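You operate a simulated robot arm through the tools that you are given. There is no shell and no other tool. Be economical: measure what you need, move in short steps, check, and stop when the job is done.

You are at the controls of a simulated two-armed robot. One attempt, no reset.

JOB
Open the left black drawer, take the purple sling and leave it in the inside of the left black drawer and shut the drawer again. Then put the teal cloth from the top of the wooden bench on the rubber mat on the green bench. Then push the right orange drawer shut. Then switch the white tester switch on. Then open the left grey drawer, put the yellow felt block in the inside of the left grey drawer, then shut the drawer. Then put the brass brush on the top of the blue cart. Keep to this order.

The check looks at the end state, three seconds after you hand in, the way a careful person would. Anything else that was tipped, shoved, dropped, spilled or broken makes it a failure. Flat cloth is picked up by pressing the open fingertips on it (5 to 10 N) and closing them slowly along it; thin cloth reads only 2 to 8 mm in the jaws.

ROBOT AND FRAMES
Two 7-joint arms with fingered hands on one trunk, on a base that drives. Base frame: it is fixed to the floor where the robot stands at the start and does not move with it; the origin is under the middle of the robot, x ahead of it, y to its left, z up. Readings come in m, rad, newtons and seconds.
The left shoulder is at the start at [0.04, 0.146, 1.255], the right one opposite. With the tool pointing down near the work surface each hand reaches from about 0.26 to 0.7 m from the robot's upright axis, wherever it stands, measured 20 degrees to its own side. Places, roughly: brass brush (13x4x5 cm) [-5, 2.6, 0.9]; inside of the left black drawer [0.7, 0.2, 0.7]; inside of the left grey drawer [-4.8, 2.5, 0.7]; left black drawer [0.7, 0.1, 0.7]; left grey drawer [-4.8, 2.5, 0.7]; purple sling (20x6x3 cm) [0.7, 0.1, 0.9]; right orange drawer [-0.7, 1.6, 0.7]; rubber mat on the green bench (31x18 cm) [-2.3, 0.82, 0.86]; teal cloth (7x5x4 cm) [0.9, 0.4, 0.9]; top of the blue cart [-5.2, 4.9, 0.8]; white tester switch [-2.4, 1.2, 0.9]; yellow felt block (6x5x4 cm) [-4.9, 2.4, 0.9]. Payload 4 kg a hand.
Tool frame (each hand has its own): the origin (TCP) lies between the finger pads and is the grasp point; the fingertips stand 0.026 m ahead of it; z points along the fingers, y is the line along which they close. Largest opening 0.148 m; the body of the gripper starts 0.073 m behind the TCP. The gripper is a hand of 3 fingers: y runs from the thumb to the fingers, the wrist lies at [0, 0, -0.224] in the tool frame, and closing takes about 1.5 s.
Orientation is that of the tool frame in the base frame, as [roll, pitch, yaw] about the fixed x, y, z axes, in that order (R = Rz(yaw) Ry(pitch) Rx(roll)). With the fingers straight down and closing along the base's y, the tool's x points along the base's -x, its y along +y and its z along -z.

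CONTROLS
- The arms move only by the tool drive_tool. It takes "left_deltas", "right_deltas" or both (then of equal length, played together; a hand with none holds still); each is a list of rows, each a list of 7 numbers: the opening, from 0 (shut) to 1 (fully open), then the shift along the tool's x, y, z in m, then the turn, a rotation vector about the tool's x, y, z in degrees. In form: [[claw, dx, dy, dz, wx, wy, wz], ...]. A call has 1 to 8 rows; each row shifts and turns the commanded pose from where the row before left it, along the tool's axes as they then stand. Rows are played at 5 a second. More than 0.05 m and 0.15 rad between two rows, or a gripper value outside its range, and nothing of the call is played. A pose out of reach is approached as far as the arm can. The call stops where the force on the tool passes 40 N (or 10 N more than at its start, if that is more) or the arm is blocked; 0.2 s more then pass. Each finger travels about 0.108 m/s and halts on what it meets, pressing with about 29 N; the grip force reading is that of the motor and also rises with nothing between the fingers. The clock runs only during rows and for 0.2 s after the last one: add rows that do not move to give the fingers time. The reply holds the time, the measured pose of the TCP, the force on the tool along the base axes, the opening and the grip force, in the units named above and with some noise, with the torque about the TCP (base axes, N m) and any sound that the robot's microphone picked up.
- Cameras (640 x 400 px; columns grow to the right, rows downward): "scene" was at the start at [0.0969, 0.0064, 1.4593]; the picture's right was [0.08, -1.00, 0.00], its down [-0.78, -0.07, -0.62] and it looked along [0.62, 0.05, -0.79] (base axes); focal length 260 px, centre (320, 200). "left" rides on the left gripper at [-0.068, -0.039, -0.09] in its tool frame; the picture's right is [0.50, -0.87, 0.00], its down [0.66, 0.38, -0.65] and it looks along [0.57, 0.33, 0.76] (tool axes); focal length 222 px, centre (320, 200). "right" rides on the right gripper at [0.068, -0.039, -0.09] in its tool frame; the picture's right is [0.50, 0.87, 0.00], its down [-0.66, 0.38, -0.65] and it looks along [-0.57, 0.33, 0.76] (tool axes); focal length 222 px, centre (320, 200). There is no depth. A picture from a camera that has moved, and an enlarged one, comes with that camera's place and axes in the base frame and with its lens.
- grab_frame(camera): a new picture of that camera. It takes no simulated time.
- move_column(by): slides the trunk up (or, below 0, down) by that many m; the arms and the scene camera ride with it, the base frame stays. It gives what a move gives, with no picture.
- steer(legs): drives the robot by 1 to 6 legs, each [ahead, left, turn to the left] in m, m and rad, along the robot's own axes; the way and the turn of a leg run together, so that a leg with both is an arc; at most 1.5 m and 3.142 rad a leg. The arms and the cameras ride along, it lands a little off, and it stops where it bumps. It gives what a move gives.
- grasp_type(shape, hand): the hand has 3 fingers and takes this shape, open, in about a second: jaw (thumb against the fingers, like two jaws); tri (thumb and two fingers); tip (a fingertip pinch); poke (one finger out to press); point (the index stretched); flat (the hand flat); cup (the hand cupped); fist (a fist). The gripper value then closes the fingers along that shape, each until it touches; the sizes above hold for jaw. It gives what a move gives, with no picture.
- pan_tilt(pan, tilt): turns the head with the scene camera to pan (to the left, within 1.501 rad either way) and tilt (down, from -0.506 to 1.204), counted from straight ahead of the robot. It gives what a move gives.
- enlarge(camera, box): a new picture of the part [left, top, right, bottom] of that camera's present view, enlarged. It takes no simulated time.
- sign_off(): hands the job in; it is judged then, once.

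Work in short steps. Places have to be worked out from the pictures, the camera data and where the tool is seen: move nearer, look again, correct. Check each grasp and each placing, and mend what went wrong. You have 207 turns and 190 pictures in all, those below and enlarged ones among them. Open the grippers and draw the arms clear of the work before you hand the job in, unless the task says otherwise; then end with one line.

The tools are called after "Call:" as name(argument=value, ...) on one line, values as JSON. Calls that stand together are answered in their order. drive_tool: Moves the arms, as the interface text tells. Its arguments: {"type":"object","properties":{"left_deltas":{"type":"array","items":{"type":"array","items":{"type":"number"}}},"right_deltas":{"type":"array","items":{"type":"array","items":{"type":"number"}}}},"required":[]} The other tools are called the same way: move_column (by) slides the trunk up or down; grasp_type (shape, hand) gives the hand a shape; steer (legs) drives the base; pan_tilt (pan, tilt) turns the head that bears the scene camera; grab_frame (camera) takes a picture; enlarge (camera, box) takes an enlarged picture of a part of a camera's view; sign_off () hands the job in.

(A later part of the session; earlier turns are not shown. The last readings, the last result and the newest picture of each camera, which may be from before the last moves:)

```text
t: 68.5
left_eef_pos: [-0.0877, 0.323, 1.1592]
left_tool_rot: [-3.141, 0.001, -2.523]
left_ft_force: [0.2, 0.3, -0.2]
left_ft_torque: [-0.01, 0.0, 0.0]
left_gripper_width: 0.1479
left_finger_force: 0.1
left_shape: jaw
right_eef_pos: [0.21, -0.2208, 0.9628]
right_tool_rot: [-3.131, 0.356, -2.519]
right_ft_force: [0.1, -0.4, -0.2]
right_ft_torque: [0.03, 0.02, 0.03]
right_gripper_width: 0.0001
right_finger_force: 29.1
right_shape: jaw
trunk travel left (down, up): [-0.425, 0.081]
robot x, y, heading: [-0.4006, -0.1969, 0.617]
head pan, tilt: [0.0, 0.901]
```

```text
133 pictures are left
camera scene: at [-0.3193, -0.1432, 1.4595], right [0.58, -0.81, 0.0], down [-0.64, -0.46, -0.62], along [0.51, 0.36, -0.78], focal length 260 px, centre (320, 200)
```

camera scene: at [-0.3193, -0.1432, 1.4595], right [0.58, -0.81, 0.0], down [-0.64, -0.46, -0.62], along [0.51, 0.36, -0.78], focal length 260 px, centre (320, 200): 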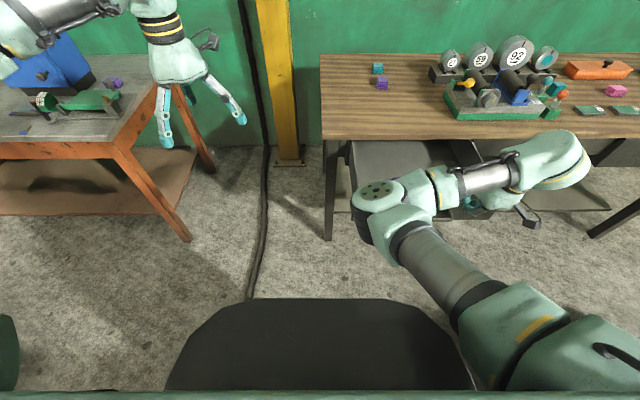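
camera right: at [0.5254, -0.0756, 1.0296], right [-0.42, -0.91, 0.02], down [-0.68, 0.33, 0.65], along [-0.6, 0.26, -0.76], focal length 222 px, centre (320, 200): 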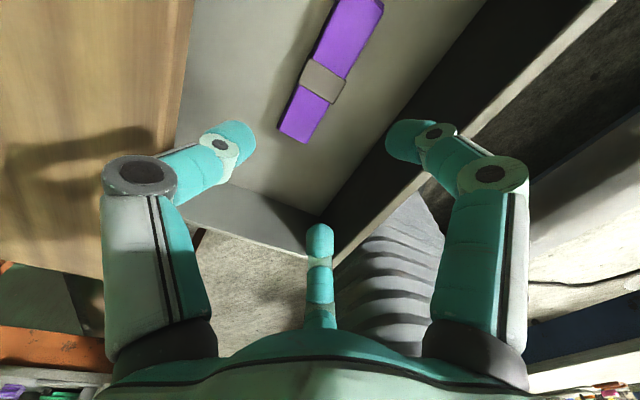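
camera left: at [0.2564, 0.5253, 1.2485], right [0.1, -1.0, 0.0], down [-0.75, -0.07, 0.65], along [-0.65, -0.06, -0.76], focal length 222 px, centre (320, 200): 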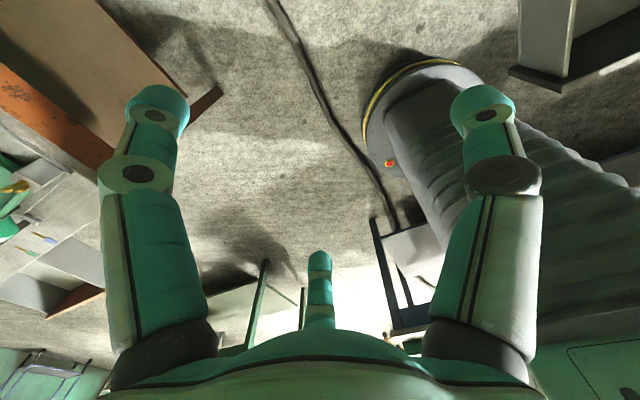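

The hand is oriented. I lower it in front of the drawer handle, to about z 0.735.

Call:
drive_tool(right_deltas=[[0, 0.01, 0, 0.0267, 0, 0, 0], [0, 0.01, 0, 0.0267, 0, 0, 0], [0, 0.01, 0, 0.0267, 0, 0, 0], [0, 0.01, 0, 0.0267, 0, 0, 0], [0, 0.01, 0, 0.0267, 0, 0, 0], [0, 0.01, 0, 0.0267, 0, 0, 0], [0, 0.01, 0, 0.0267, 0, 0, 0], [0, 0.01, 0, 0.0267, 0, 0, 0]])

Call:
grab_frame(camera="right")

Call:
grab_frame(camera="scene")

```text
t: 70.3
left_eef_pos: [-0.0885, 0.3241, 1.1585]
left_tool_rot: [3.139, -0.002, -2.522]
left_ft_force: [-0.4, 0.1, 0.0]
left_ft_torque: [0.0, -0.01, 0.0]
left_gripper_width: 0.1479
left_finger_force: 0.1
left_shape: jaw
right_eef_pos: [0.2134, -0.2227, 0.734]
right_tool_rot: [-3.133, 0.353, -2.522]
right_ft_force: [-1.7, -0.1, -0.7]
right_ft_torque: [0.04, 0.0, 0.0]
right_gripper_width: 0.0
right_finger_force: 28.9
right_shape: jaw
trunk travel left (down, up): [-0.425, 0.081]
robot x, y, heading: [-0.3991, -0.2003, 0.622]
head pan, tilt: [0.0, 0.901]
```

```text
132 pictures are left
camera right: at [0.158, -0.308, 0.7969], right [-0.88, 0.43, -0.18], down [0.09, 0.54, 0.84], along [0.46, 0.72, -0.52], focal length 222 px, centre (320, 200)
```

right: 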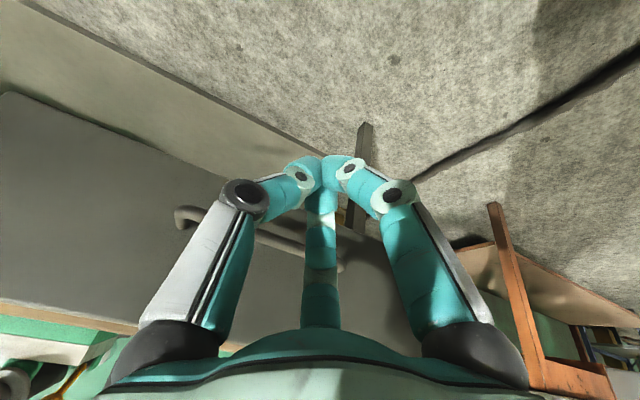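

```text
131 pictures are left
camera scene: at [-0.3191, -0.144, 1.4595], right [0.58, -0.81, 0.0], down [-0.64, -0.46, -0.62], along [0.51, 0.36, -0.78], focal length 260 px, centre (320, 200)
```

scene: 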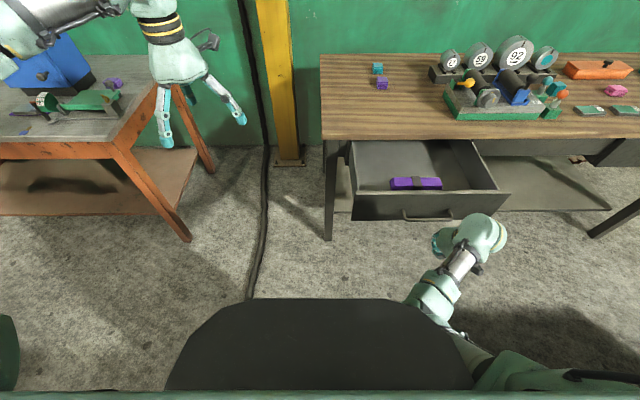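

The finger bunch is in front of the handle. I drive forward to push the drawer in.

Call:
steer(legs=[[0.31, 0.0, 0]])

Call:
grab_frame(camera="scene")

Call:
grab_frame(camera="right")

```text
t: 72.4
left_eef_pos: [0.1632, 0.5027, 1.1597]
left_tool_rot: [-3.141, 0.003, -2.521]
left_ft_force: [1.1, -0.3, -0.3]
left_ft_torque: [0.0, 0.0, -0.02]
left_gripper_width: 0.1479
left_finger_force: 0.0
left_shape: jaw
right_eef_pos: [0.4626, -0.0429, 0.7363]
right_tool_rot: [-3.133, 0.353, -2.519]
right_ft_force: [-0.2, 0.2, 0.0]
right_ft_torque: [0.01, -0.02, 0.03]
right_gripper_width: 0.0
right_finger_force: 28.8
right_shape: jaw
trunk travel left (down, up): [-0.425, 0.081]
robot x, y, heading: [-0.1483, -0.0202, 0.619]
head pan, tilt: [0.0, 0.901]
```

```text
130 pictures are left
camera scene: at [-0.0688, 0.0354, 1.4596], right [0.58, -0.81, 0.0], down [-0.64, -0.46, -0.62], along [0.51, 0.36, -0.78], focal length 260 px, centre (320, 200)
```

scene: 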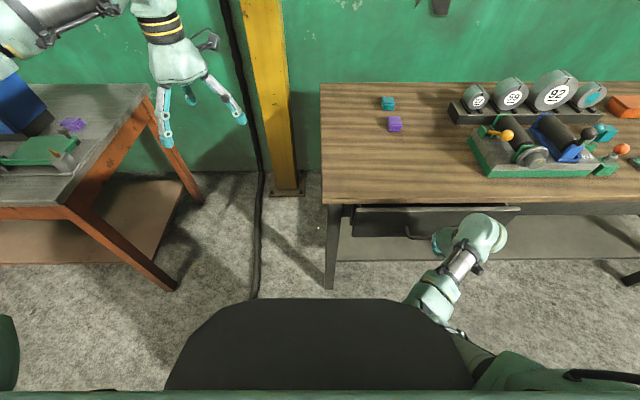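

```text
129 pictures are left
camera right: at [0.4089, -0.1287, 0.7978], right [-0.88, 0.43, -0.18], down [0.09, 0.54, 0.84], along [0.46, 0.72, -0.52], focal length 222 px, centre (320, 200)
```

right: 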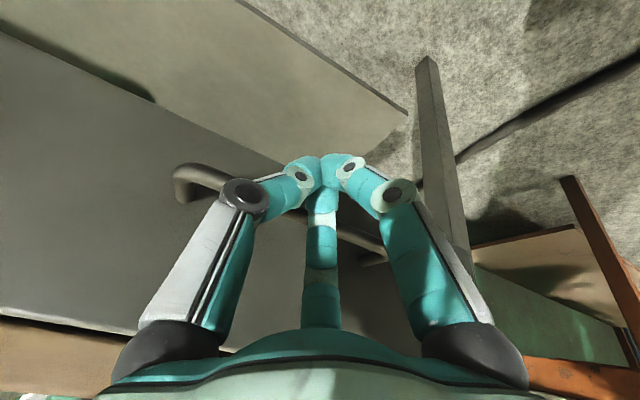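

It is nearly closed. I push the last few centimetres until blocked.

Call:
steer(legs=[[0.05, 0.0, 0]])

Call:
enlarge(camera="scene", box=[320, 160, 600, 330])

```text
t: 73.3
left_eef_pos: [0.2006, 0.5301, 1.1613]
left_tool_rot: [-3.141, 0.004, -2.521]
left_ft_force: [0.1, -0.9, 0.3]
left_ft_torque: [0.01, 0.02, 0.03]
left_gripper_width: 0.1481
left_finger_force: 0.1
left_shape: jaw
right_eef_pos: [0.5032, -0.0137, 0.7372]
right_tool_rot: [-3.133, 0.36, -2.517]
right_ft_force: [-9.2, -5.9, 2.0]
right_ft_torque: [-0.07, 0.1, -0.13]
right_gripper_width: 0.0
right_finger_force: 29.1
right_shape: jaw
trunk travel left (down, up): [-0.425, 0.081]
robot x, y, heading: [-0.1096, 0.0099, 0.619]
head pan, tilt: [0.0, 0.901]
```

```text
2.29 times, centred on (460, 245) of scene
camera zoom: at [-0.0313, 0.0614, 1.4599], right [0.58, -0.81, 0.0], down [-0.64, -0.45, -0.62], along [0.51, 0.36, -0.78], focal length 594 px, centre (0, 97)
```

zoom: 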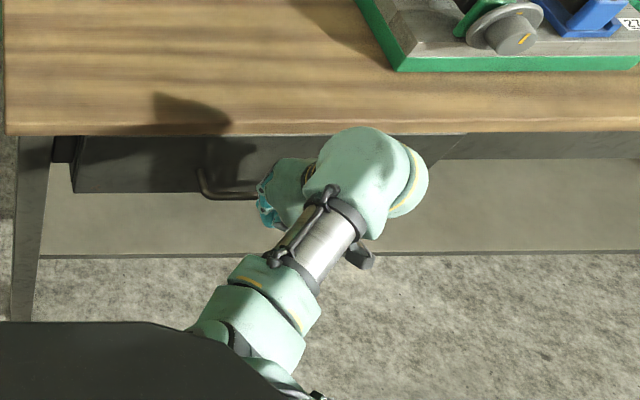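

The contact force says the drawer is shut. I back away, raise the right hand, and verify.

Call:
steer(legs=[[-0.15, 0.0, 0]])

Call:
drive_tool(right_deltas=[[0, -0.017, 0.01, -0.035, 0, 0, 0], [0, -0.017, 0.01, -0.035, 0, 0, 0], [0, -0.017, 0.01, -0.035, 0, 0, 0], [0, -0.012, 0.01, -0.035, 0, 0, 0], [0, -0.012, 0.01, -0.035, 0, 7, 0], [0, -0.005, 0.01, -0.04, 0, 7, 0], [0, 0, 0.01, -0.045, 0, 6, 0], [0, 0, 0.01, -0.045, 0, 0, 0]])

Call:
drive_tool(right_deltas=[[0.3, 0, 0.01, -0.04, 0, 0, 0], [0.5, 0, 0.01, -0.03, 0, 0, 0]])

Call:
grab_frame(camera="scene")

```text
t: 74.7
left_eef_pos: [0.0856, 0.4466, 1.1577]
left_tool_rot: [3.141, 0.001, -2.525]
left_ft_force: [0.2, -0.3, -0.9]
left_ft_torque: [-0.01, -0.01, 0.02]
left_gripper_width: 0.148
left_finger_force: 0.1
left_shape: jaw
right_eef_pos: [0.3835, -0.0996, 0.7359]
right_tool_rot: [-3.133, 0.354, -2.52]
right_ft_force: [-0.2, 0.8, 0.4]
right_ft_torque: [-0.03, 0.02, -0.03]
right_gripper_width: 0.0001
right_finger_force: 29.0
right_shape: jaw
trunk travel left (down, up): [-0.425, 0.081]
robot x, y, heading: [-0.2253, -0.0789, 0.621]
head pan, tilt: [0.0, 0.901]
```

```text
t: 76.5
left_eef_pos: [0.0836, 0.4443, 1.1585]
left_tool_rot: [-3.141, 0.0, -2.524]
left_ft_force: [0.5, -0.2, -0.8]
left_ft_torque: [-0.02, -0.01, 0.02]
left_gripper_width: 0.1479
left_finger_force: 0.1
left_shape: jaw
right_eef_pos: [0.3557, -0.0447, 1.0534]
right_tool_rot: [-3.136, 0.004, -2.522]
right_ft_force: [0.6, 0.1, 0.5]
right_ft_torque: [-0.02, 0.02, 0.0]
right_gripper_width: 0.0
right_finger_force: 29.3
right_shape: jaw
right hand out of reach, approached as far as the arm can: row 7, 8
trunk travel left (down, up): [-0.425, 0.081]
robot x, y, heading: [-0.2262, -0.0806, 0.616]
head pan, tilt: [0.0, 0.901]
```

```text
t: 77.1
left_eef_pos: [0.0846, 0.4459, 1.1596]
left_tool_rot: [3.141, 0.003, -2.523]
left_ft_force: [0.0, -0.4, 0.4]
left_ft_torque: [-0.02, -0.02, -0.04]
left_gripper_width: 0.1477
left_finger_force: 0.0
left_shape: jaw
right_eef_pos: [0.3649, -0.0378, 1.1207]
right_tool_rot: [-3.132, 0.006, -2.524]
right_ft_force: [-0.5, 0.7, -0.9]
right_ft_torque: [0.03, 0.03, -0.03]
right_gripper_width: 0.0727
right_finger_force: 0.1
right_shape: jaw
right hand out of reach, approached as far as the arm can: row 1, 2
trunk travel left (down, up): [-0.425, 0.081]
robot x, y, heading: [-0.2236, -0.0722, 0.617]
head pan, tilt: [0.0, 0.901]
```

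```text
127 pictures are left
camera scene: at [-0.149, -0.0215, 1.4595], right [0.58, -0.81, 0.0], down [-0.64, -0.45, -0.62], along [0.51, 0.36, -0.78], focal length 260 px, centre (320, 200)
```

scene: 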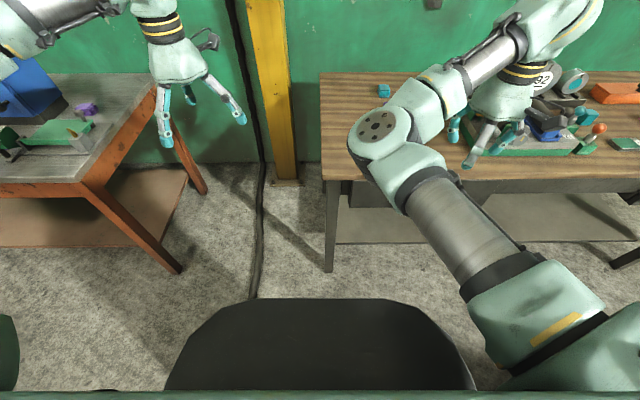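

The drawer looks shut. I now go for the teal cloth with the left hand, driving right and then forward so the cloth lies ahead-left of me.

Call:
steer(legs=[[0, -0.48, 0.01], [0.25, 0, 0]])

Call:
grab_frame(camera="scene")

Call:
grab_frame(camera="left")

```text
t: 81.4
left_eef_pos: [0.562, 0.2046, 1.1597]
left_tool_rot: [3.141, 0.002, -2.516]
left_ft_force: [0.5, -0.5, -0.1]
left_ft_torque: [-0.03, -0.01, 0.03]
left_gripper_width: 0.1481
left_finger_force: 0.0
left_shape: jaw
right_eef_pos: [0.8481, -0.2755, 1.1209]
right_tool_rot: [-3.134, 0.007, -2.517]
right_ft_force: [-0.4, 0.0, -0.5]
right_ft_torque: [0.04, 0.0, -0.02]
right_gripper_width: 0.0735
right_finger_force: 0.1
right_shape: jaw
trunk travel left (down, up): [-0.425, 0.081]
robot x, y, heading: [0.2566, -0.32, 0.628]
head pan, tilt: [0.0, 0.901]
```

```text
126 pictures are left
camera scene: at [0.3331, -0.2644, 1.4596], right [0.59, -0.81, 0.0], down [-0.63, -0.46, -0.62], along [0.5, 0.36, -0.78], focal length 260 px, centre (320, 200)
```

scene: 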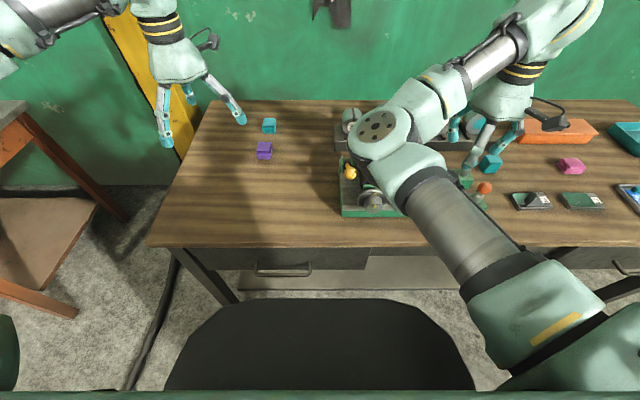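

```text
125 pictures are left
camera left: at [0.6396, 0.2138, 1.2499], right [0.1, -0.99, 0.0], down [-0.75, -0.08, 0.65], along [-0.65, -0.07, -0.76], focal length 222 px, centre (320, 200)
```

left: 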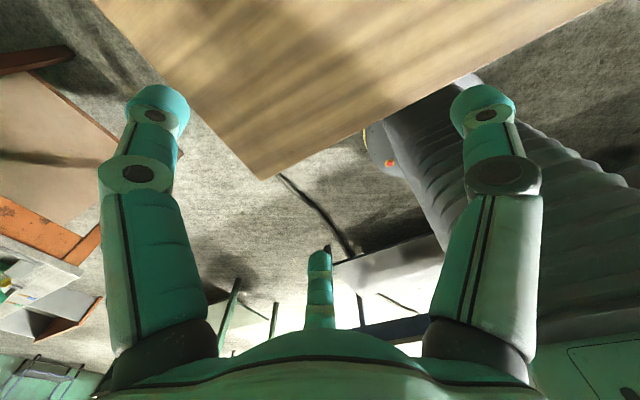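

The drawer is shut. The teal cloth is at about [0.873, 0.358], 0.90 ahead of me, so I move 0.12 closer and then reach with a forward-tilted hand.

Call:
steer(legs=[[0.12, 0, 0]])

Call:
drive_tool(left_deltas=[[0.8, -0.02, -0.01, 0, 0, -7, 0], [0.8, -0.02, -0.01, 0, 0, -7, 0], [0.8, -0.02, -0.01, 0, 0, -7, 0], [0.8, -0.02, -0.01, 0, 0, -7, 0], [0.8, -0.02, -0.01, 0, 0, -7, 0], [0.8, 0, 0, 0, 0, 0, 0]])

Call:
grab_frame(camera="left")

Call:
grab_frame(camera="scene")

```text
t: 82.6
left_eef_pos: [0.6572, 0.2742, 1.1594]
left_tool_rot: [3.141, 0.003, -2.515]
left_ft_force: [0.3, 0.3, -1.0]
left_ft_torque: [-0.01, 0.0, 0.02]
left_gripper_width: 0.1478
left_finger_force: 0.1
left_shape: jaw
right_eef_pos: [0.9439, -0.204, 1.122]
right_tool_rot: [-3.133, 0.009, -2.512]
right_ft_force: [-0.9, -0.2, -0.2]
right_ft_torque: [0.01, 0.0, -0.02]
right_gripper_width: 0.0737
right_finger_force: 0.1
right_shape: jaw
trunk travel left (down, up): [-0.425, 0.081]
robot x, y, heading: [0.3553, -0.2494, 0.628]
head pan, tilt: [0.0, 0.901]
```

```text
t: 84.0
left_eef_pos: [0.7668, 0.2908, 1.1824]
left_tool_rot: [3.141, 0.611, -2.516]
left_ft_force: [-0.9, -0.5, 0.2]
left_ft_torque: [-0.01, 0.02, -0.02]
left_gripper_width: 0.1187
left_finger_force: 0.0
left_shape: jaw
right_eef_pos: [0.9447, -0.2038, 1.1201]
right_tool_rot: [-3.131, 0.007, -2.513]
right_ft_force: [0.4, 0.0, -0.6]
right_ft_torque: [0.03, 0.01, -0.02]
right_gripper_width: 0.0736
right_finger_force: 0.0
right_shape: jaw
trunk travel left (down, up): [-0.425, 0.081]
robot x, y, heading: [0.3524, -0.2487, 0.626]
head pan, tilt: [0.0, 0.901]
```

```text
124 pictures are left
camera left: at [0.7923, 0.2631, 1.2947], right [0.18, -0.94, -0.29], down [-0.96, -0.23, 0.16], along [-0.21, 0.25, -0.94], focal length 222 px, centre (320, 200)
```

left: 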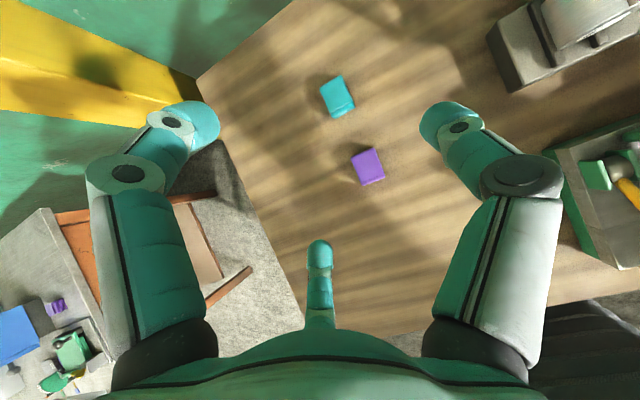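

```text
123 pictures are left
camera scene: at [0.4312, -0.1925, 1.4595], right [0.59, -0.81, 0.0], down [-0.63, -0.46, -0.62], along [0.5, 0.36, -0.78], focal length 260 px, centre (320, 200)
```

scene: 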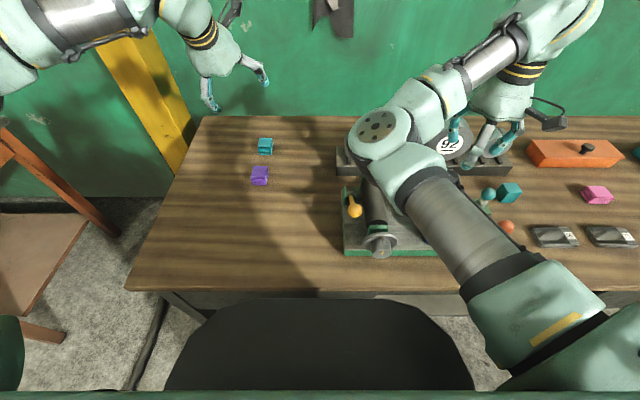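

I look closer at the cloth to get its orientation.

Call:
enlarge(camera="left", box=[280, 60, 420, 200])

```text
2.86 times, centred on (350, 130) of left
camera zoom: at [0.7923, 0.2631, 1.2947], right [0.18, -0.94, -0.29], down [-0.96, -0.23, 0.16], along [-0.21, 0.25, -0.94], focal length 635 px, centre (234, 400)
```

zoom: 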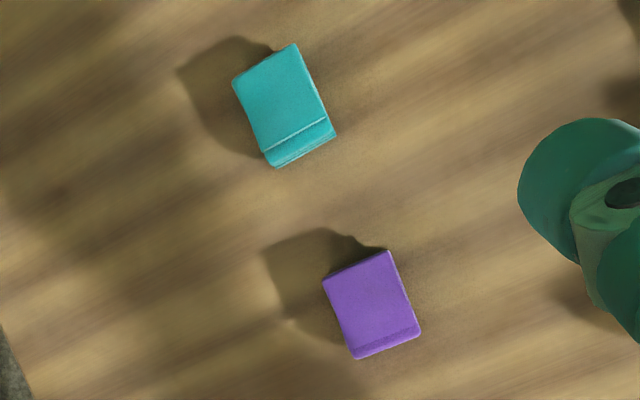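

The cloth's long axis points ahead, its centre is about [0.89, 0.372], and its short side spans left-right, which fits the jaw. I reach over it and descend part way.

Call:
drive_tool(left_deltas=[[0.75, -0.0241, -0.001, 0.0169, 0, 0, 0], [0.75, -0.0241, -0.001, 0.0169, 0, 0, 0], [0.75, -0.0241, -0.001, 0.0169, 0, 0, 0], [0.75, -0.0241, -0.001, 0.0169, 0, 0, 0], [0.75, -0.0241, -0.001, 0.0169, 0, 0, 0], [0.75, 0.0163, 0, 0.0232, 0, 0, 0], [0.75, 0.0163, 0, 0.0232, 0, 0, 0], [0.75, 0.0163, 0, 0.0232, 0, 0, 0]])

Call:
drive_tool(left_deltas=[[0.75, 0.0163, 0, 0.0232, 0, 0, 0], [0.75, 0.0163, 0, 0.0232, 0, 0, 0], [0.75, 0.0163, 0, 0.0232, 0, 0, 0], [0.75, 0.0163, 0, 0.0232, 0, 0, 0], [0.75, 0, 0, 0, 0, 0, 0]])

Call:
grab_frame(camera="left")

Call:
enlarge(camera="scene", box=[180, 80, 380, 220])

```text
t: 85.8
left_eef_pos: [0.8871, 0.3753, 1.0964]
left_tool_rot: [3.141, 0.611, -2.514]
left_ft_force: [0.0, 0.3, 1.1]
left_ft_torque: [0.0, 0.02, 0.02]
left_gripper_width: 0.1114
left_finger_force: 0.1
left_shape: jaw
right_eef_pos: [0.9469, -0.2033, 1.1213]
right_tool_rot: [-3.132, 0.005, -2.514]
right_ft_force: [0.2, 0.4, 0.2]
right_ft_torque: [-0.01, 0.02, -0.01]
right_gripper_width: 0.0734
right_finger_force: 0.1
right_shape: jaw
trunk travel left (down, up): [-0.425, 0.081]
robot x, y, heading: [0.3515, -0.2505, 0.632]
head pan, tilt: [0.0, 0.901]
```

```text
t: 87.0
left_eef_pos: [0.8882, 0.3749, 0.9846]
left_tool_rot: [3.14, 0.613, -2.516]
left_ft_force: [0.4, 0.6, 0.6]
left_ft_torque: [-0.02, 0.01, -0.04]
left_gripper_width: 0.1112
left_finger_force: 0.1
left_shape: jaw
right_eef_pos: [0.9453, -0.2042, 1.1209]
right_tool_rot: [-3.132, 0.006, -2.515]
right_ft_force: [0.0, 0.8, 0.8]
right_ft_torque: [-0.01, 0.04, -0.05]
right_gripper_width: 0.0735
right_finger_force: 0.1
right_shape: jaw
trunk travel left (down, up): [-0.425, 0.081]
robot x, y, heading: [0.3532, -0.2484, 0.628]
head pan, tilt: [0.0, 0.901]
```

```text
121 pictures are left
camera left: at [0.9137, 0.3466, 1.0965], right [0.18, -0.94, -0.29], down [-0.96, -0.23, 0.16], along [-0.21, 0.25, -0.94], focal length 222 px, centre (320, 200)
```

left: 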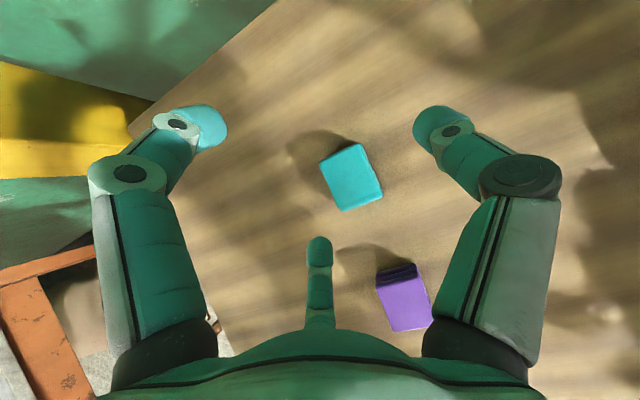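

```text
2.86 times, centred on (280, 150) of scene
camera zoom: at [0.431, -0.1931, 1.4595], right [0.59, -0.81, 0.0], down [-0.63, -0.46, -0.62], along [0.5, 0.36, -0.78], focal length 742 px, centre (434, 343)
```

zoom: 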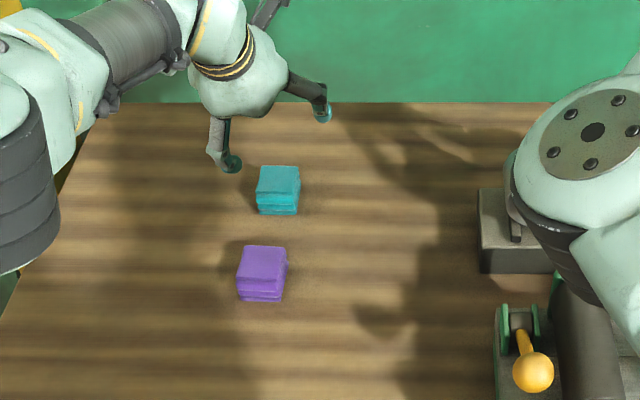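

The position is centred. At 35° tilt the near finger would touch the bench first, so I try to bring the hand more upright here.

Call:
drive_tool(left_deltas=[[0.75, 0, 0, 0, 0, 5, 0], [0.75, 0, 0, 0, 0, 5, 0], [0.75, 0, 0, 0, 0, 5, 0], [0.75, 0, 0, 0, 0, 5, 0], [0.75, 0, 0, 0, 0, 5, 0], [0.75, 0, 0, 0, 0, 0, 0]])

```text
t: 88.4
left_eef_pos: [0.8389, 0.3085, 0.9912]
left_tool_rot: [3.14, 0.176, -2.515]
left_ft_force: [-0.2, 0.6, 0.0]
left_ft_torque: [0.02, 0.0, 0.04]
left_gripper_width: 0.1111
left_finger_force: 0.0
left_shape: jaw
left hand out of reach, approached as far as the arm can: row 1, 2, 3, 4, 5
right_eef_pos: [0.9455, -0.2027, 1.1209]
right_tool_rot: [-3.133, 0.005, -2.513]
right_ft_force: [0.2, 0.3, -0.3]
right_ft_torque: [-0.05, -0.01, 0.0]
right_gripper_width: 0.0737
right_finger_force: 0.0
right_shape: jaw
trunk travel left (down, up): [-0.425, 0.081]
robot x, y, heading: [0.3534, -0.2486, 0.631]
head pan, tilt: [0.0, 0.901]
```

At 10° tilt I'm about 8 cm short. I check the clearance between my trunk and the bench before edging closer.

Call:
pan_tilt(pan=0.0, tilt=1.2)

Call:
grab_frame(camera="scene")

Call:
grab_frame(camera="left")

```text
t: 89.2
left_eef_pos: [0.8391, 0.3083, 0.9921]
left_tool_rot: [3.14, 0.178, -2.513]
left_ft_force: [0.0, 0.9, 0.4]
left_ft_torque: [-0.01, 0.01, 0.02]
left_gripper_width: 0.1111
left_finger_force: 0.0
left_shape: jaw
right_eef_pos: [0.9451, -0.204, 1.1208]
right_tool_rot: [-3.133, 0.007, -2.513]
right_ft_force: [0.5, -0.6, 0.0]
right_ft_torque: [0.01, 0.01, -0.02]
right_gripper_width: 0.0734
right_finger_force: 0.1
right_shape: jaw
trunk travel left (down, up): [-0.425, 0.081]
robot x, y, heading: [0.3548, -0.2498, 0.628]
head pan, tilt: [0.0, 1.201]
```

```text
119 pictures are left
camera scene: at [0.4151, -0.2044, 1.4397], right [0.59, -0.81, 0.0], down [-0.75, -0.55, -0.36], along [0.29, 0.21, -0.93], focal length 260 px, centre (320, 200)
```

scene: 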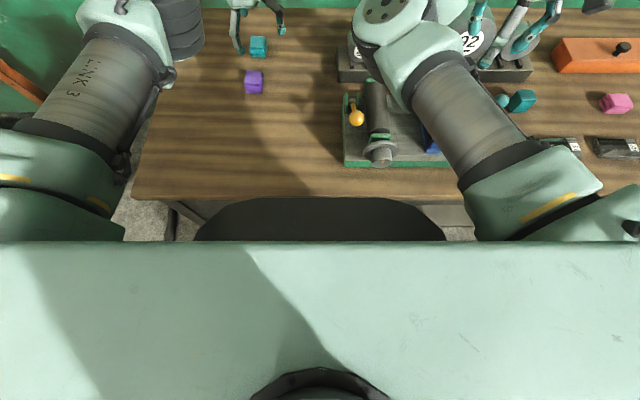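

```text
118 pictures are left
camera left: at [0.903, 0.3082, 1.0919], right [0.11, -0.99, -0.09], down [-0.84, -0.14, 0.53], along [-0.54, 0.02, -0.84], focal length 222 px, centre (320, 200)
```

left: 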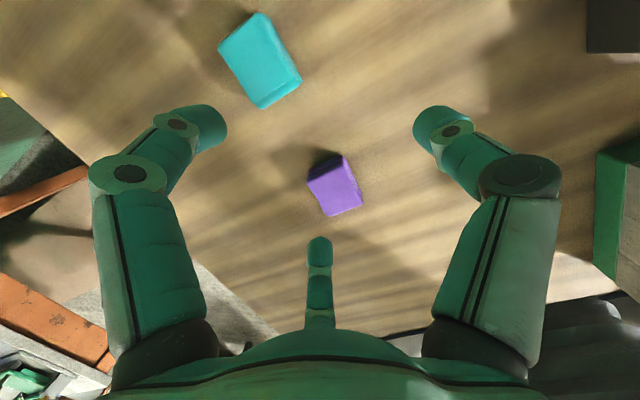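

There appears to be about 10 cm of clearance between the trunk and the bench edge. I edge forward 5 cm.

Call:
steer(legs=[[0.05, 0, 0]])

Call:
pan_tilt(pan=0.2, tilt=0.8)

Call:
drive_tool(left_deltas=[[0.75, -0.01, 0.01, 0.0, 0, -3, 0], [0.75, -0.01, 0.005, 0.0, 0, -3, 0], [0.75, -0.01, 0.0, 0.0, 0, 0, 0], [0.75, 0, 0, 0, 0, 0, 0]])

Call:
grab_frame(camera="left")

```text
t: 90.2
left_eef_pos: [0.8728, 0.3345, 0.9972]
left_tool_rot: [-3.14, 0.183, -2.512]
left_ft_force: [-0.3, -0.5, -0.9]
left_ft_torque: [0.01, -0.02, -0.01]
left_gripper_width: 0.1116
left_finger_force: 0.0
left_shape: jaw
right_eef_pos: [0.9794, -0.1783, 1.1237]
right_tool_rot: [-3.133, 0.014, -2.513]
right_ft_force: [0.3, 0.1, 0.2]
right_ft_torque: [0.01, -0.07, -0.02]
right_gripper_width: 0.0733
right_finger_force: 0.1
right_shape: jaw
trunk travel left (down, up): [-0.425, 0.081]
robot x, y, heading: [0.3915, -0.2205, 0.633]
head pan, tilt: [0.0, 1.201]
```

```text
t: 91.0
left_eef_pos: [0.8794, 0.3387, 0.991]
left_tool_rot: [3.141, 0.174, -2.513]
left_ft_force: [-0.8, 0.2, 0.6]
left_ft_torque: [-0.01, 0.01, -0.01]
left_gripper_width: 0.1113
left_finger_force: 0.1
left_shape: jaw
right_eef_pos: [0.9864, -0.1739, 1.1207]
right_tool_rot: [-3.132, 0.005, -2.513]
right_ft_force: [0.5, 0.0, -0.4]
right_ft_torque: [-0.02, 0.02, -0.03]
right_gripper_width: 0.0735
right_finger_force: 0.0
right_shape: jaw
trunk travel left (down, up): [-0.425, 0.081]
robot x, y, heading: [0.3922, -0.2207, 0.629]
head pan, tilt: [0.201, 0.799]
```

```text
t: 92.0
left_eef_pos: [0.8885, 0.3619, 0.999]
left_tool_rot: [-3.14, 0.279, -2.514]
left_ft_force: [-0.1, -0.1, -0.5]
left_ft_torque: [-0.03, 0.03, -0.01]
left_gripper_width: 0.1113
left_finger_force: 0.0
left_shape: jaw
left hand out of reach, approached as far as the arm can: row 3
right_eef_pos: [0.9841, -0.1746, 1.1215]
right_tool_rot: [-3.133, 0.007, -2.514]
right_ft_force: [0.0, 0.0, 0.0]
right_ft_torque: [0.02, 0.02, -0.01]
right_gripper_width: 0.0734
right_finger_force: 0.1
right_shape: jaw
trunk travel left (down, up): [-0.425, 0.081]
robot x, y, heading: [0.3907, -0.2219, 0.627]
head pan, tilt: [0.201, 0.799]
```

```text
117 pictures are left
camera left: at [0.9429, 0.356, 1.1039], right [0.12, -0.98, -0.14], down [-0.88, -0.17, 0.45], along [-0.46, 0.07, -0.88], focal length 222 px, centre (320, 200)
```

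left: 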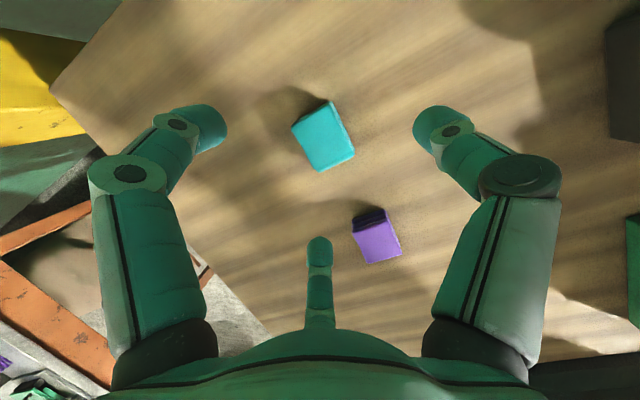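

The cloth is at [0.896, 0.377]. I descend onto it, adding a little tilt to keep within reach.

Call:
drive_tool(left_deltas=[[0.75, 0.0035, 0.002, 0.023, 0, -1.5, 0], [0.75, 0.004, 0.002, 0.023, 0, -1.5, 0], [0.75, 0.004, 0.002, 0.023, 0, -1.5, 0], [0.75, 0.004, 0.002, 0.02, 0, -1, 0], [0.75, 0, 0, 0, 0, 0, 0]])

Call:
grab_frame(camera="left")

Call:
grab_frame(camera="scene")

```text
t: 93.2
left_eef_pos: [0.8894, 0.3743, 0.9076]
left_tool_rot: [-3.14, 0.378, -2.513]
left_ft_force: [0.2, 0.3, -0.8]
left_ft_torque: [-0.01, 0.02, -0.01]
left_gripper_width: 0.1114
left_finger_force: 0.0
left_shape: jaw
left hand out of reach, approached as far as the arm can: row 3
right_eef_pos: [0.9847, -0.1745, 1.121]
right_tool_rot: [-3.132, 0.007, -2.514]
right_ft_force: [0.4, -1.1, 0.0]
right_ft_torque: [0.01, -0.01, -0.01]
right_gripper_width: 0.0737
right_finger_force: 0.1
right_shape: jaw
trunk travel left (down, up): [-0.425, 0.081]
robot x, y, heading: [0.3886, -0.2239, 0.627]
head pan, tilt: [0.201, 0.799]
```

```text
116 pictures are left
camera left: at [0.9361, 0.3615, 1.0163], right [0.13, -0.97, -0.18], down [-0.91, -0.19, 0.37], along [-0.39, 0.12, -0.91], focal length 222 px, centre (320, 200)
```

left: 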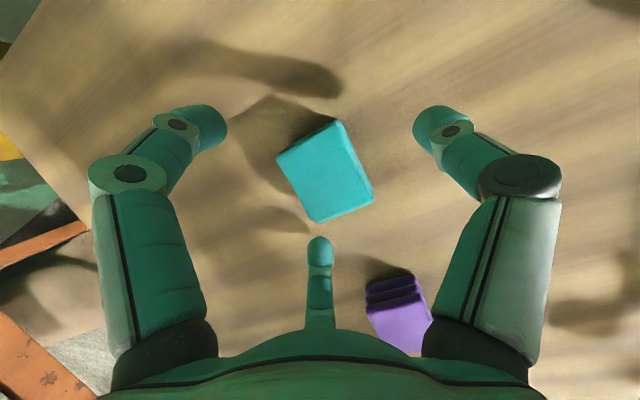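

```text
115 pictures are left
camera scene: at [0.4638, -0.1497, 1.4674], right [0.74, -0.68, 0.0], down [-0.48, -0.53, -0.7], along [0.47, 0.51, -0.72], focal length 260 px, centre (320, 200)
```

scene: 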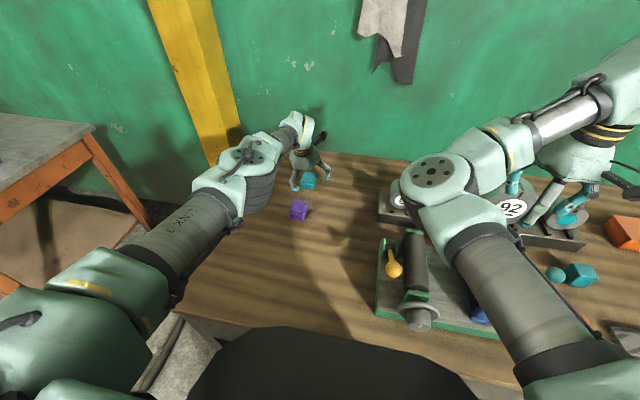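

It is aligned within 1 cm. I lower the last bit with small steps, expecting light contact of the near finger.

Call:
drive_tool(left_deltas=[[0.7, -0.004, -0.003, 0.012, 0, 0, 0], [0.7, -0.003, 0, 0.008, 0, 0, 0], [0.7, 0, 0, 0.0, 0, 0, 0]])

Call:
enlarge(camera="scene", box=[240, 110, 380, 230])

```text
t: 94.0
left_eef_pos: [0.8888, 0.3706, 0.8968]
left_tool_rot: [-3.141, 0.378, -2.513]
left_ft_force: [0.0, -0.2, 0.5]
left_ft_torque: [-0.01, 0.0, 0.0]
left_gripper_width: 0.1039
left_finger_force: 0.0
left_shape: jaw
left hand out of reach, approached as far as the arm can: row 1, 2
right_eef_pos: [0.9849, -0.1751, 1.12]
right_tool_rot: [-3.133, 0.008, -2.514]
right_ft_force: [-0.7, 0.3, 0.0]
right_ft_torque: [0.01, 0.04, -0.01]
right_gripper_width: 0.0735
right_finger_force: 0.1
right_shape: jaw
trunk travel left (down, up): [-0.425, 0.081]
robot x, y, heading: [0.3918, -0.2207, 0.631]
head pan, tilt: [0.201, 0.799]
```

```text
3.33 times, centred on (310, 170) of scene
camera zoom: at [0.4636, -0.1494, 1.4674], right [0.74, -0.68, 0.0], down [-0.48, -0.53, -0.7], along [0.47, 0.51, -0.72], focal length 866 px, centre (353, 300)
```

zoom: 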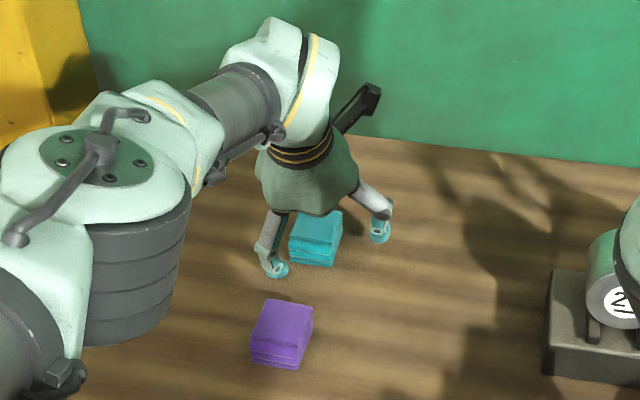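

The arm is at its reach edge, so I let the base and column do the last centimetre.

Call:
steer(legs=[[0.015, 0, 0]])

Call:
move_column(by=-0.012)

Call:
grab_frame(camera="left")

```text
t: 94.8
left_eef_pos: [0.8967, 0.3761, 0.8984]
left_tool_rot: [-3.141, 0.38, -2.513]
left_ft_force: [-0.7, -0.5, -0.3]
left_ft_torque: [0.02, 0.0, 0.02]
left_gripper_width: 0.1038
left_finger_force: 0.1
left_shape: jaw
right_eef_pos: [0.9937, -0.1673, 1.123]
right_tool_rot: [-3.132, 0.012, -2.513]
right_ft_force: [0.3, -0.9, 0.7]
right_ft_torque: [0.0, -0.04, -0.01]
right_gripper_width: 0.0737
right_finger_force: 0.1
right_shape: jaw
trunk travel left (down, up): [-0.425, 0.081]
robot x, y, heading: [0.4059, -0.2141, 0.63]
head pan, tilt: [0.201, 0.799]
```

```text
t: 95.4
left_eef_pos: [0.8975, 0.3769, 0.8912]
left_tool_rot: [-3.141, 0.387, -2.512]
left_ft_force: [-8.7, -5.7, 33.8]
left_ft_torque: [-0.24, 1.97, 0.26]
left_gripper_width: 0.1009
left_finger_force: 0.1
left_shape: jaw
right_eef_pos: [0.9925, -0.1708, 1.1111]
right_tool_rot: [-3.134, 0.012, -2.514]
right_ft_force: [-0.5, 0.2, 0.1]
right_ft_torque: [0.01, -0.02, 0.02]
right_gripper_width: 0.0735
right_finger_force: 0.2
right_shape: jaw
trunk travel left (down, up): [-0.413, 0.093]
robot x, y, heading: [0.4036, -0.2133, 0.63]
head pan, tilt: [0.201, 0.799]
```

```text
113 pictures are left
camera left: at [0.9444, 0.3629, 1.0001], right [0.13, -0.97, -0.19], down [-0.91, -0.2, 0.36], along [-0.39, 0.12, -0.91], focal length 222 px, centre (320, 200)
```

left: 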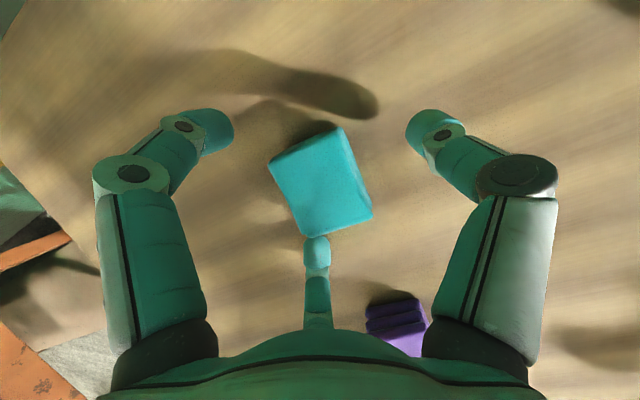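

The near finger presses at 34 N. I relieve that by raising 5 mm, then close slowly.

Call:
move_column(by=0.006)

Call:
drive_tool(left_deltas=[[0.6, 0, 0, 0, 0, 0, 0], [0.5, 0, 0, 0.0, 0, 0, 0], [0.4, 0, 0, 0.0, 0, 0, 0], [0.3, 0, 0, 0.0, 0, 0, 0], [0.2, 0, 0, 0.0, 0, 0, 0], [0.1, 0, 0, 0.0, 0, 0, 0], [0.0, 0, 0, 0.0, 0, 0, 0], [0.0, 0, 0, 0.0, 0, 0, 0]])

Call:
grab_frame(camera="left")

```text
t: 95.9
left_eef_pos: [0.9001, 0.3759, 0.8935]
left_tool_rot: [-3.141, 0.379, -2.513]
left_ft_force: [-3.9, -1.8, 18.0]
left_ft_torque: [-0.08, 1.03, 0.08]
left_gripper_width: 0.1019
left_finger_force: 0.1
left_shape: jaw
right_eef_pos: [0.9954, -0.168, 1.1166]
right_tool_rot: [-3.134, 0.01, -2.514]
right_ft_force: [-1.7, -0.1, 0.0]
right_ft_torque: [0.02, 0.01, -0.01]
right_gripper_width: 0.0735
right_finger_force: 0.1
right_shape: jaw
trunk travel left (down, up): [-0.419, 0.087]
robot x, y, heading: [0.4011, -0.2117, 0.633]
head pan, tilt: [0.201, 0.799]
```

```text
t: 97.7
left_eef_pos: [0.8996, 0.3787, 0.8908]
left_tool_rot: [-3.141, 0.379, -2.513]
left_ft_force: [0.0, 0.4, -1.0]
left_ft_torque: [0.0, 0.02, 0.03]
left_gripper_width: 0.0338
left_finger_force: 29.0
left_shape: jaw
right_eef_pos: [0.997, -0.1657, 1.1149]
right_tool_rot: [-3.132, 0.007, -2.512]
right_ft_force: [0.6, -0.2, 0.3]
right_ft_torque: [0.01, 0.04, 0.02]
right_gripper_width: 0.0736
right_finger_force: 0.1
right_shape: jaw
trunk travel left (down, up): [-0.419, 0.087]
robot x, y, heading: [0.4005, -0.2076, 0.629]
head pan, tilt: [0.201, 0.799]
```

```text
112 pictures are left
camera left: at [0.9473, 0.3654, 0.999], right [0.13, -0.97, -0.18], down [-0.91, -0.19, 0.37], along [-0.39, 0.12, -0.91], focal length 222 px, centre (320, 200)
```

left: 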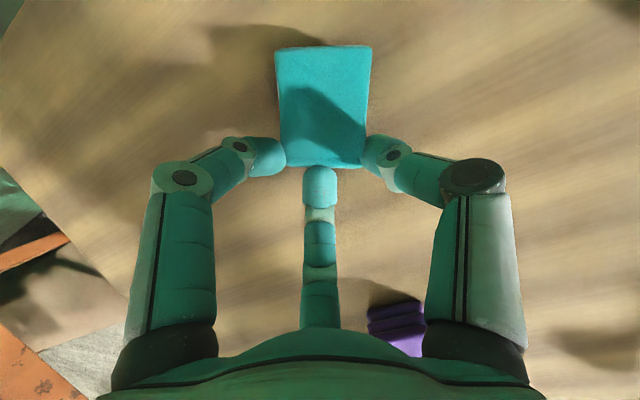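

The cloth is pinched by its near end (width 34 mm). I lift gently and check that it holds.

Call:
move_column(by=0.05)

Call:
grab_frame(camera="left")

Call:
enlarge(camera="scene", box=[240, 110, 380, 230])

```text
t: 98.7
left_eef_pos: [0.9001, 0.3789, 0.9413]
left_tool_rot: [3.141, 0.378, -2.514]
left_ft_force: [0.2, -0.2, -0.9]
left_ft_torque: [-0.02, 0.02, -0.01]
left_gripper_width: 0.034
left_finger_force: 29.0
left_shape: jaw
right_eef_pos: [0.9966, -0.1658, 1.1661]
right_tool_rot: [-3.132, 0.007, -2.513]
right_ft_force: [0.1, -0.7, 0.2]
right_ft_torque: [0.04, 0.0, 0.0]
right_gripper_width: 0.0734
right_finger_force: 0.0
right_shape: jaw
trunk travel left (down, up): [-0.469, 0.037]
robot x, y, heading: [0.4048, -0.2102, 0.625]
head pan, tilt: [0.201, 0.799]
```

```text
111 pictures are left
camera left: at [0.9474, 0.3655, 1.0496], right [0.13, -0.97, -0.18], down [-0.91, -0.19, 0.37], along [-0.39, 0.12, -0.91], focal length 222 px, centre (320, 200)
```

left: 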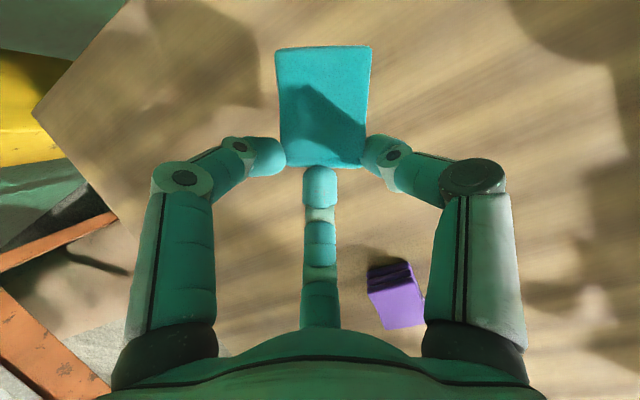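

```text
3.33 times, centred on (310, 170) of scene
camera zoom: at [0.4759, -0.1403, 1.5121], right [0.74, -0.68, 0.0], down [-0.48, -0.53, -0.7], along [0.47, 0.51, -0.72], focal length 866 px, centre (353, 300)
```

zoom: 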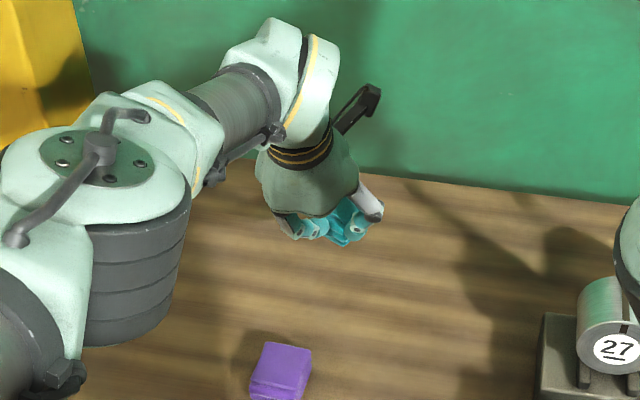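

The cloth is held. I raise the hand and back out of the bench, then look around toward the green bench.

Call:
drive_tool(left_deltas=[[0, -0.01, 0, -0.025, 0, 0, 0], [0, -0.01, 0, -0.025, 0, 0, 0], [0, -0.01, 0, -0.025, 0, 0, 0], [0, -0.01, 0, -0.025, 0, 0, 0]])

Call:
steer(legs=[[-0.5, 0, 0]])

Call:
pan_tilt(pan=0.0, tilt=0.7)

Call:
grab_frame(camera="scene")

Call:
pan_tilt(pan=1.5, tilt=0.5)

Call:
grab_frame(camera="scene")

```text
t: 99.7
left_eef_pos: [0.9007, 0.3798, 1.0494]
left_tool_rot: [-3.14, 0.376, -2.514]
left_ft_force: [0.6, -0.2, 0.0]
left_ft_torque: [0.03, 0.04, 0.01]
left_gripper_width: 0.034
left_finger_force: 28.8
left_shape: jaw
right_eef_pos: [0.9961, -0.166, 1.1663]
right_tool_rot: [-3.133, 0.007, -2.513]
right_ft_force: [0.1, -0.2, 0.0]
right_ft_torque: [-0.01, 0.02, -0.02]
right_gripper_width: 0.0734
right_finger_force: 0.1
right_shape: jaw
trunk travel left (down, up): [-0.469, 0.037]
robot x, y, heading: [0.4014, -0.2134, 0.63]
head pan, tilt: [0.201, 0.799]
```

```text
t: 102.6
left_eef_pos: [0.4908, 0.0821, 1.0456]
left_tool_rot: [-3.141, 0.375, -2.513]
left_ft_force: [-0.3, 0.0, -0.4]
left_ft_torque: [-0.01, 0.03, -0.01]
left_gripper_width: 0.0337
left_finger_force: 29.1
left_shape: jaw
right_eef_pos: [0.5885, -0.4637, 1.1643]
right_tool_rot: [-3.135, 0.005, -2.512]
right_ft_force: [0.3, 0.8, 0.9]
right_ft_torque: [0.0, 0.01, 0.02]
right_gripper_width: 0.0735
right_finger_force: 0.0
right_shape: jaw
trunk travel left (down, up): [-0.469, 0.037]
robot x, y, heading: [-0.0051, -0.5083, 0.634]
head pan, tilt: [0.201, 0.799]
```

```text
t: 103.4
left_eef_pos: [0.489, 0.082, 1.0482]
left_tool_rot: [-3.14, 0.378, -2.51]
left_ft_force: [0.6, 0.6, -0.9]
left_ft_torque: [0.02, 0.04, 0.01]
left_gripper_width: 0.0339
left_finger_force: 29.4
left_shape: jaw
right_eef_pos: [0.5879, -0.4638, 1.1661]
right_tool_rot: [-3.133, 0.006, -2.511]
right_ft_force: [0.1, 0.0, 0.5]
right_ft_torque: [-0.02, 0.01, 0.0]
right_gripper_width: 0.0735
right_finger_force: 0.1
right_shape: jaw
trunk travel left (down, up): [-0.469, 0.037]
robot x, y, heading: [-0.0054, -0.5084, 0.632]
head pan, tilt: [0.0, 0.7]
```

```text
109 pictures are left
camera scene: at [0.0801, -0.4487, 1.5201], right [0.59, -0.81, 0.0], down [-0.52, -0.38, -0.76], along [0.62, 0.45, -0.64], focal length 260 px, centre (320, 200)
```

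scene: 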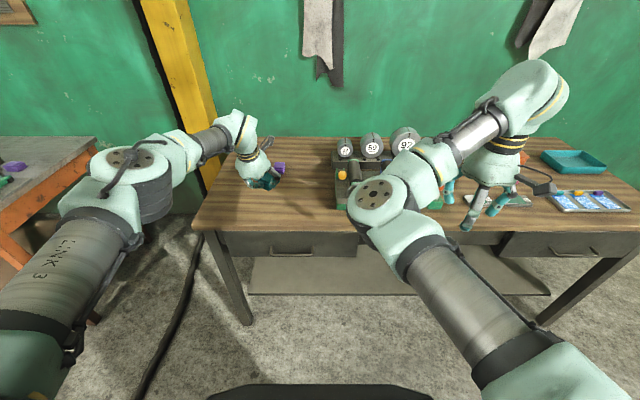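

```text
t: 105.0
left_eef_pos: [0.4905, 0.0829, 1.0492]
left_tool_rot: [3.141, 0.377, -2.512]
left_ft_force: [-0.3, 1.0, -0.5]
left_ft_torque: [-0.01, 0.03, 0.03]
left_gripper_width: 0.0341
left_finger_force: 29.1
left_shape: jaw
right_eef_pos: [0.5867, -0.4627, 1.166]
right_tool_rot: [-3.133, 0.007, -2.512]
right_ft_force: [-1.0, -0.1, 0.5]
right_ft_torque: [0.01, 0.0, 0.0]
right_gripper_width: 0.0738
right_finger_force: 0.0
right_shape: jaw
trunk travel left (down, up): [-0.469, 0.037]
robot x, y, heading: [-0.0057, -0.5106, 0.631]
head pan, tilt: [1.499, 0.499]
```

```text
108 pictures are left
camera scene: at [-0.0362, -0.4214, 1.5378], right [0.85, 0.53, 0.0], down [0.25, -0.41, -0.88], along [-0.47, 0.74, -0.48], focal length 260 px, centre (320, 200)
```

scene: 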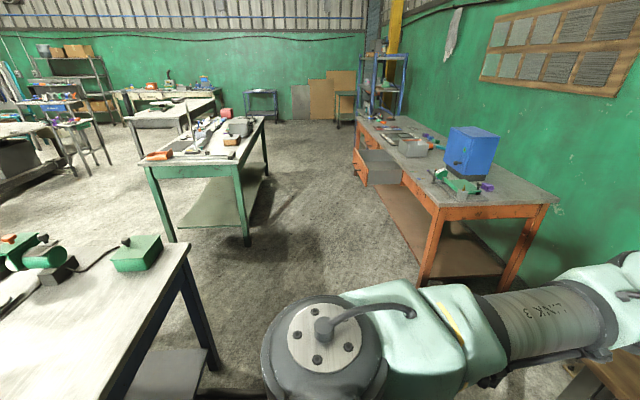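

Now I understand the layout. All benches share the 36° yaw, and the mat side of the green bench faces the same way as mine. I retract the left hand, then strafe left along the lane keeping this heading.

Call:
drive_tool(left_deltas=[[0, 0.031, 0, -0.0123, 0, 0, 0], [0, 0.031, 0, -0.0123, 0, 0, 0], [0, 0.031, 0, -0.0123, 0, 0, 0], [0, 0.031, 0, -0.0123, 0, 0, 0], [0, 0.031, 0, -0.0123, 0, 0, 0], [0, 0.031, 0, -0.0123, 0, 0, 0]])

Call:
steer(legs=[[-0.05, 0.7, 0]])

Call:
grab_frame(camera="scene")

```text
t: 106.4
left_eef_pos: [0.3267, -0.0382, 1.0475]
left_tool_rot: [-3.139, 0.38, -2.509]
left_ft_force: [0.1, 0.3, -0.3]
left_ft_torque: [0.02, 0.04, -0.01]
left_gripper_width: 0.0338
left_finger_force: 29.5
left_shape: jaw
right_eef_pos: [0.5873, -0.4641, 1.1668]
right_tool_rot: [-3.133, 0.007, -2.511]
right_ft_force: [-0.1, 0.7, -0.4]
right_ft_torque: [-0.02, -0.03, 0.03]
right_gripper_width: 0.0736
right_finger_force: 0.0
right_shape: jaw
trunk travel left (down, up): [-0.469, 0.037]
robot x, y, heading: [-0.0061, -0.5114, 0.634]
head pan, tilt: [1.499, 0.499]
```

```text
t: 110.2
left_eef_pos: [-0.1276, 0.4911, 1.0462]
left_tool_rot: [-3.141, 0.377, -2.504]
left_ft_force: [0.8, 0.6, -0.9]
left_ft_torque: [0.03, 0.05, -0.01]
left_gripper_width: 0.034
left_finger_force: 29.6
left_shape: jaw
right_eef_pos: [0.135, 0.0687, 1.1654]
right_tool_rot: [-3.132, 0.009, -2.506]
right_ft_force: [0.0, -0.4, 1.0]
right_ft_torque: [-0.02, 0.02, 0.02]
right_gripper_width: 0.0739
right_finger_force: 0.0
right_shape: jaw
trunk travel left (down, up): [-0.469, 0.037]
robot x, y, heading: [-0.4592, 0.018, 0.636]
head pan, tilt: [1.499, 0.499]
```

```text
107 pictures are left
camera scene: at [-0.489, 0.1057, 1.5379], right [0.84, 0.54, 0.0], down [0.26, -0.4, -0.88], along [-0.47, 0.74, -0.48], focal length 260 px, centre (320, 200)
```

scene: 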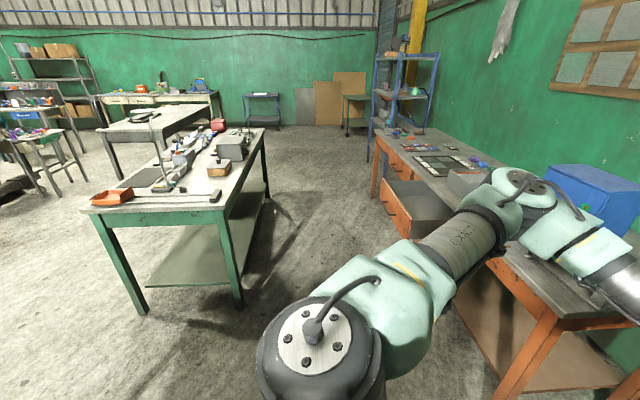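

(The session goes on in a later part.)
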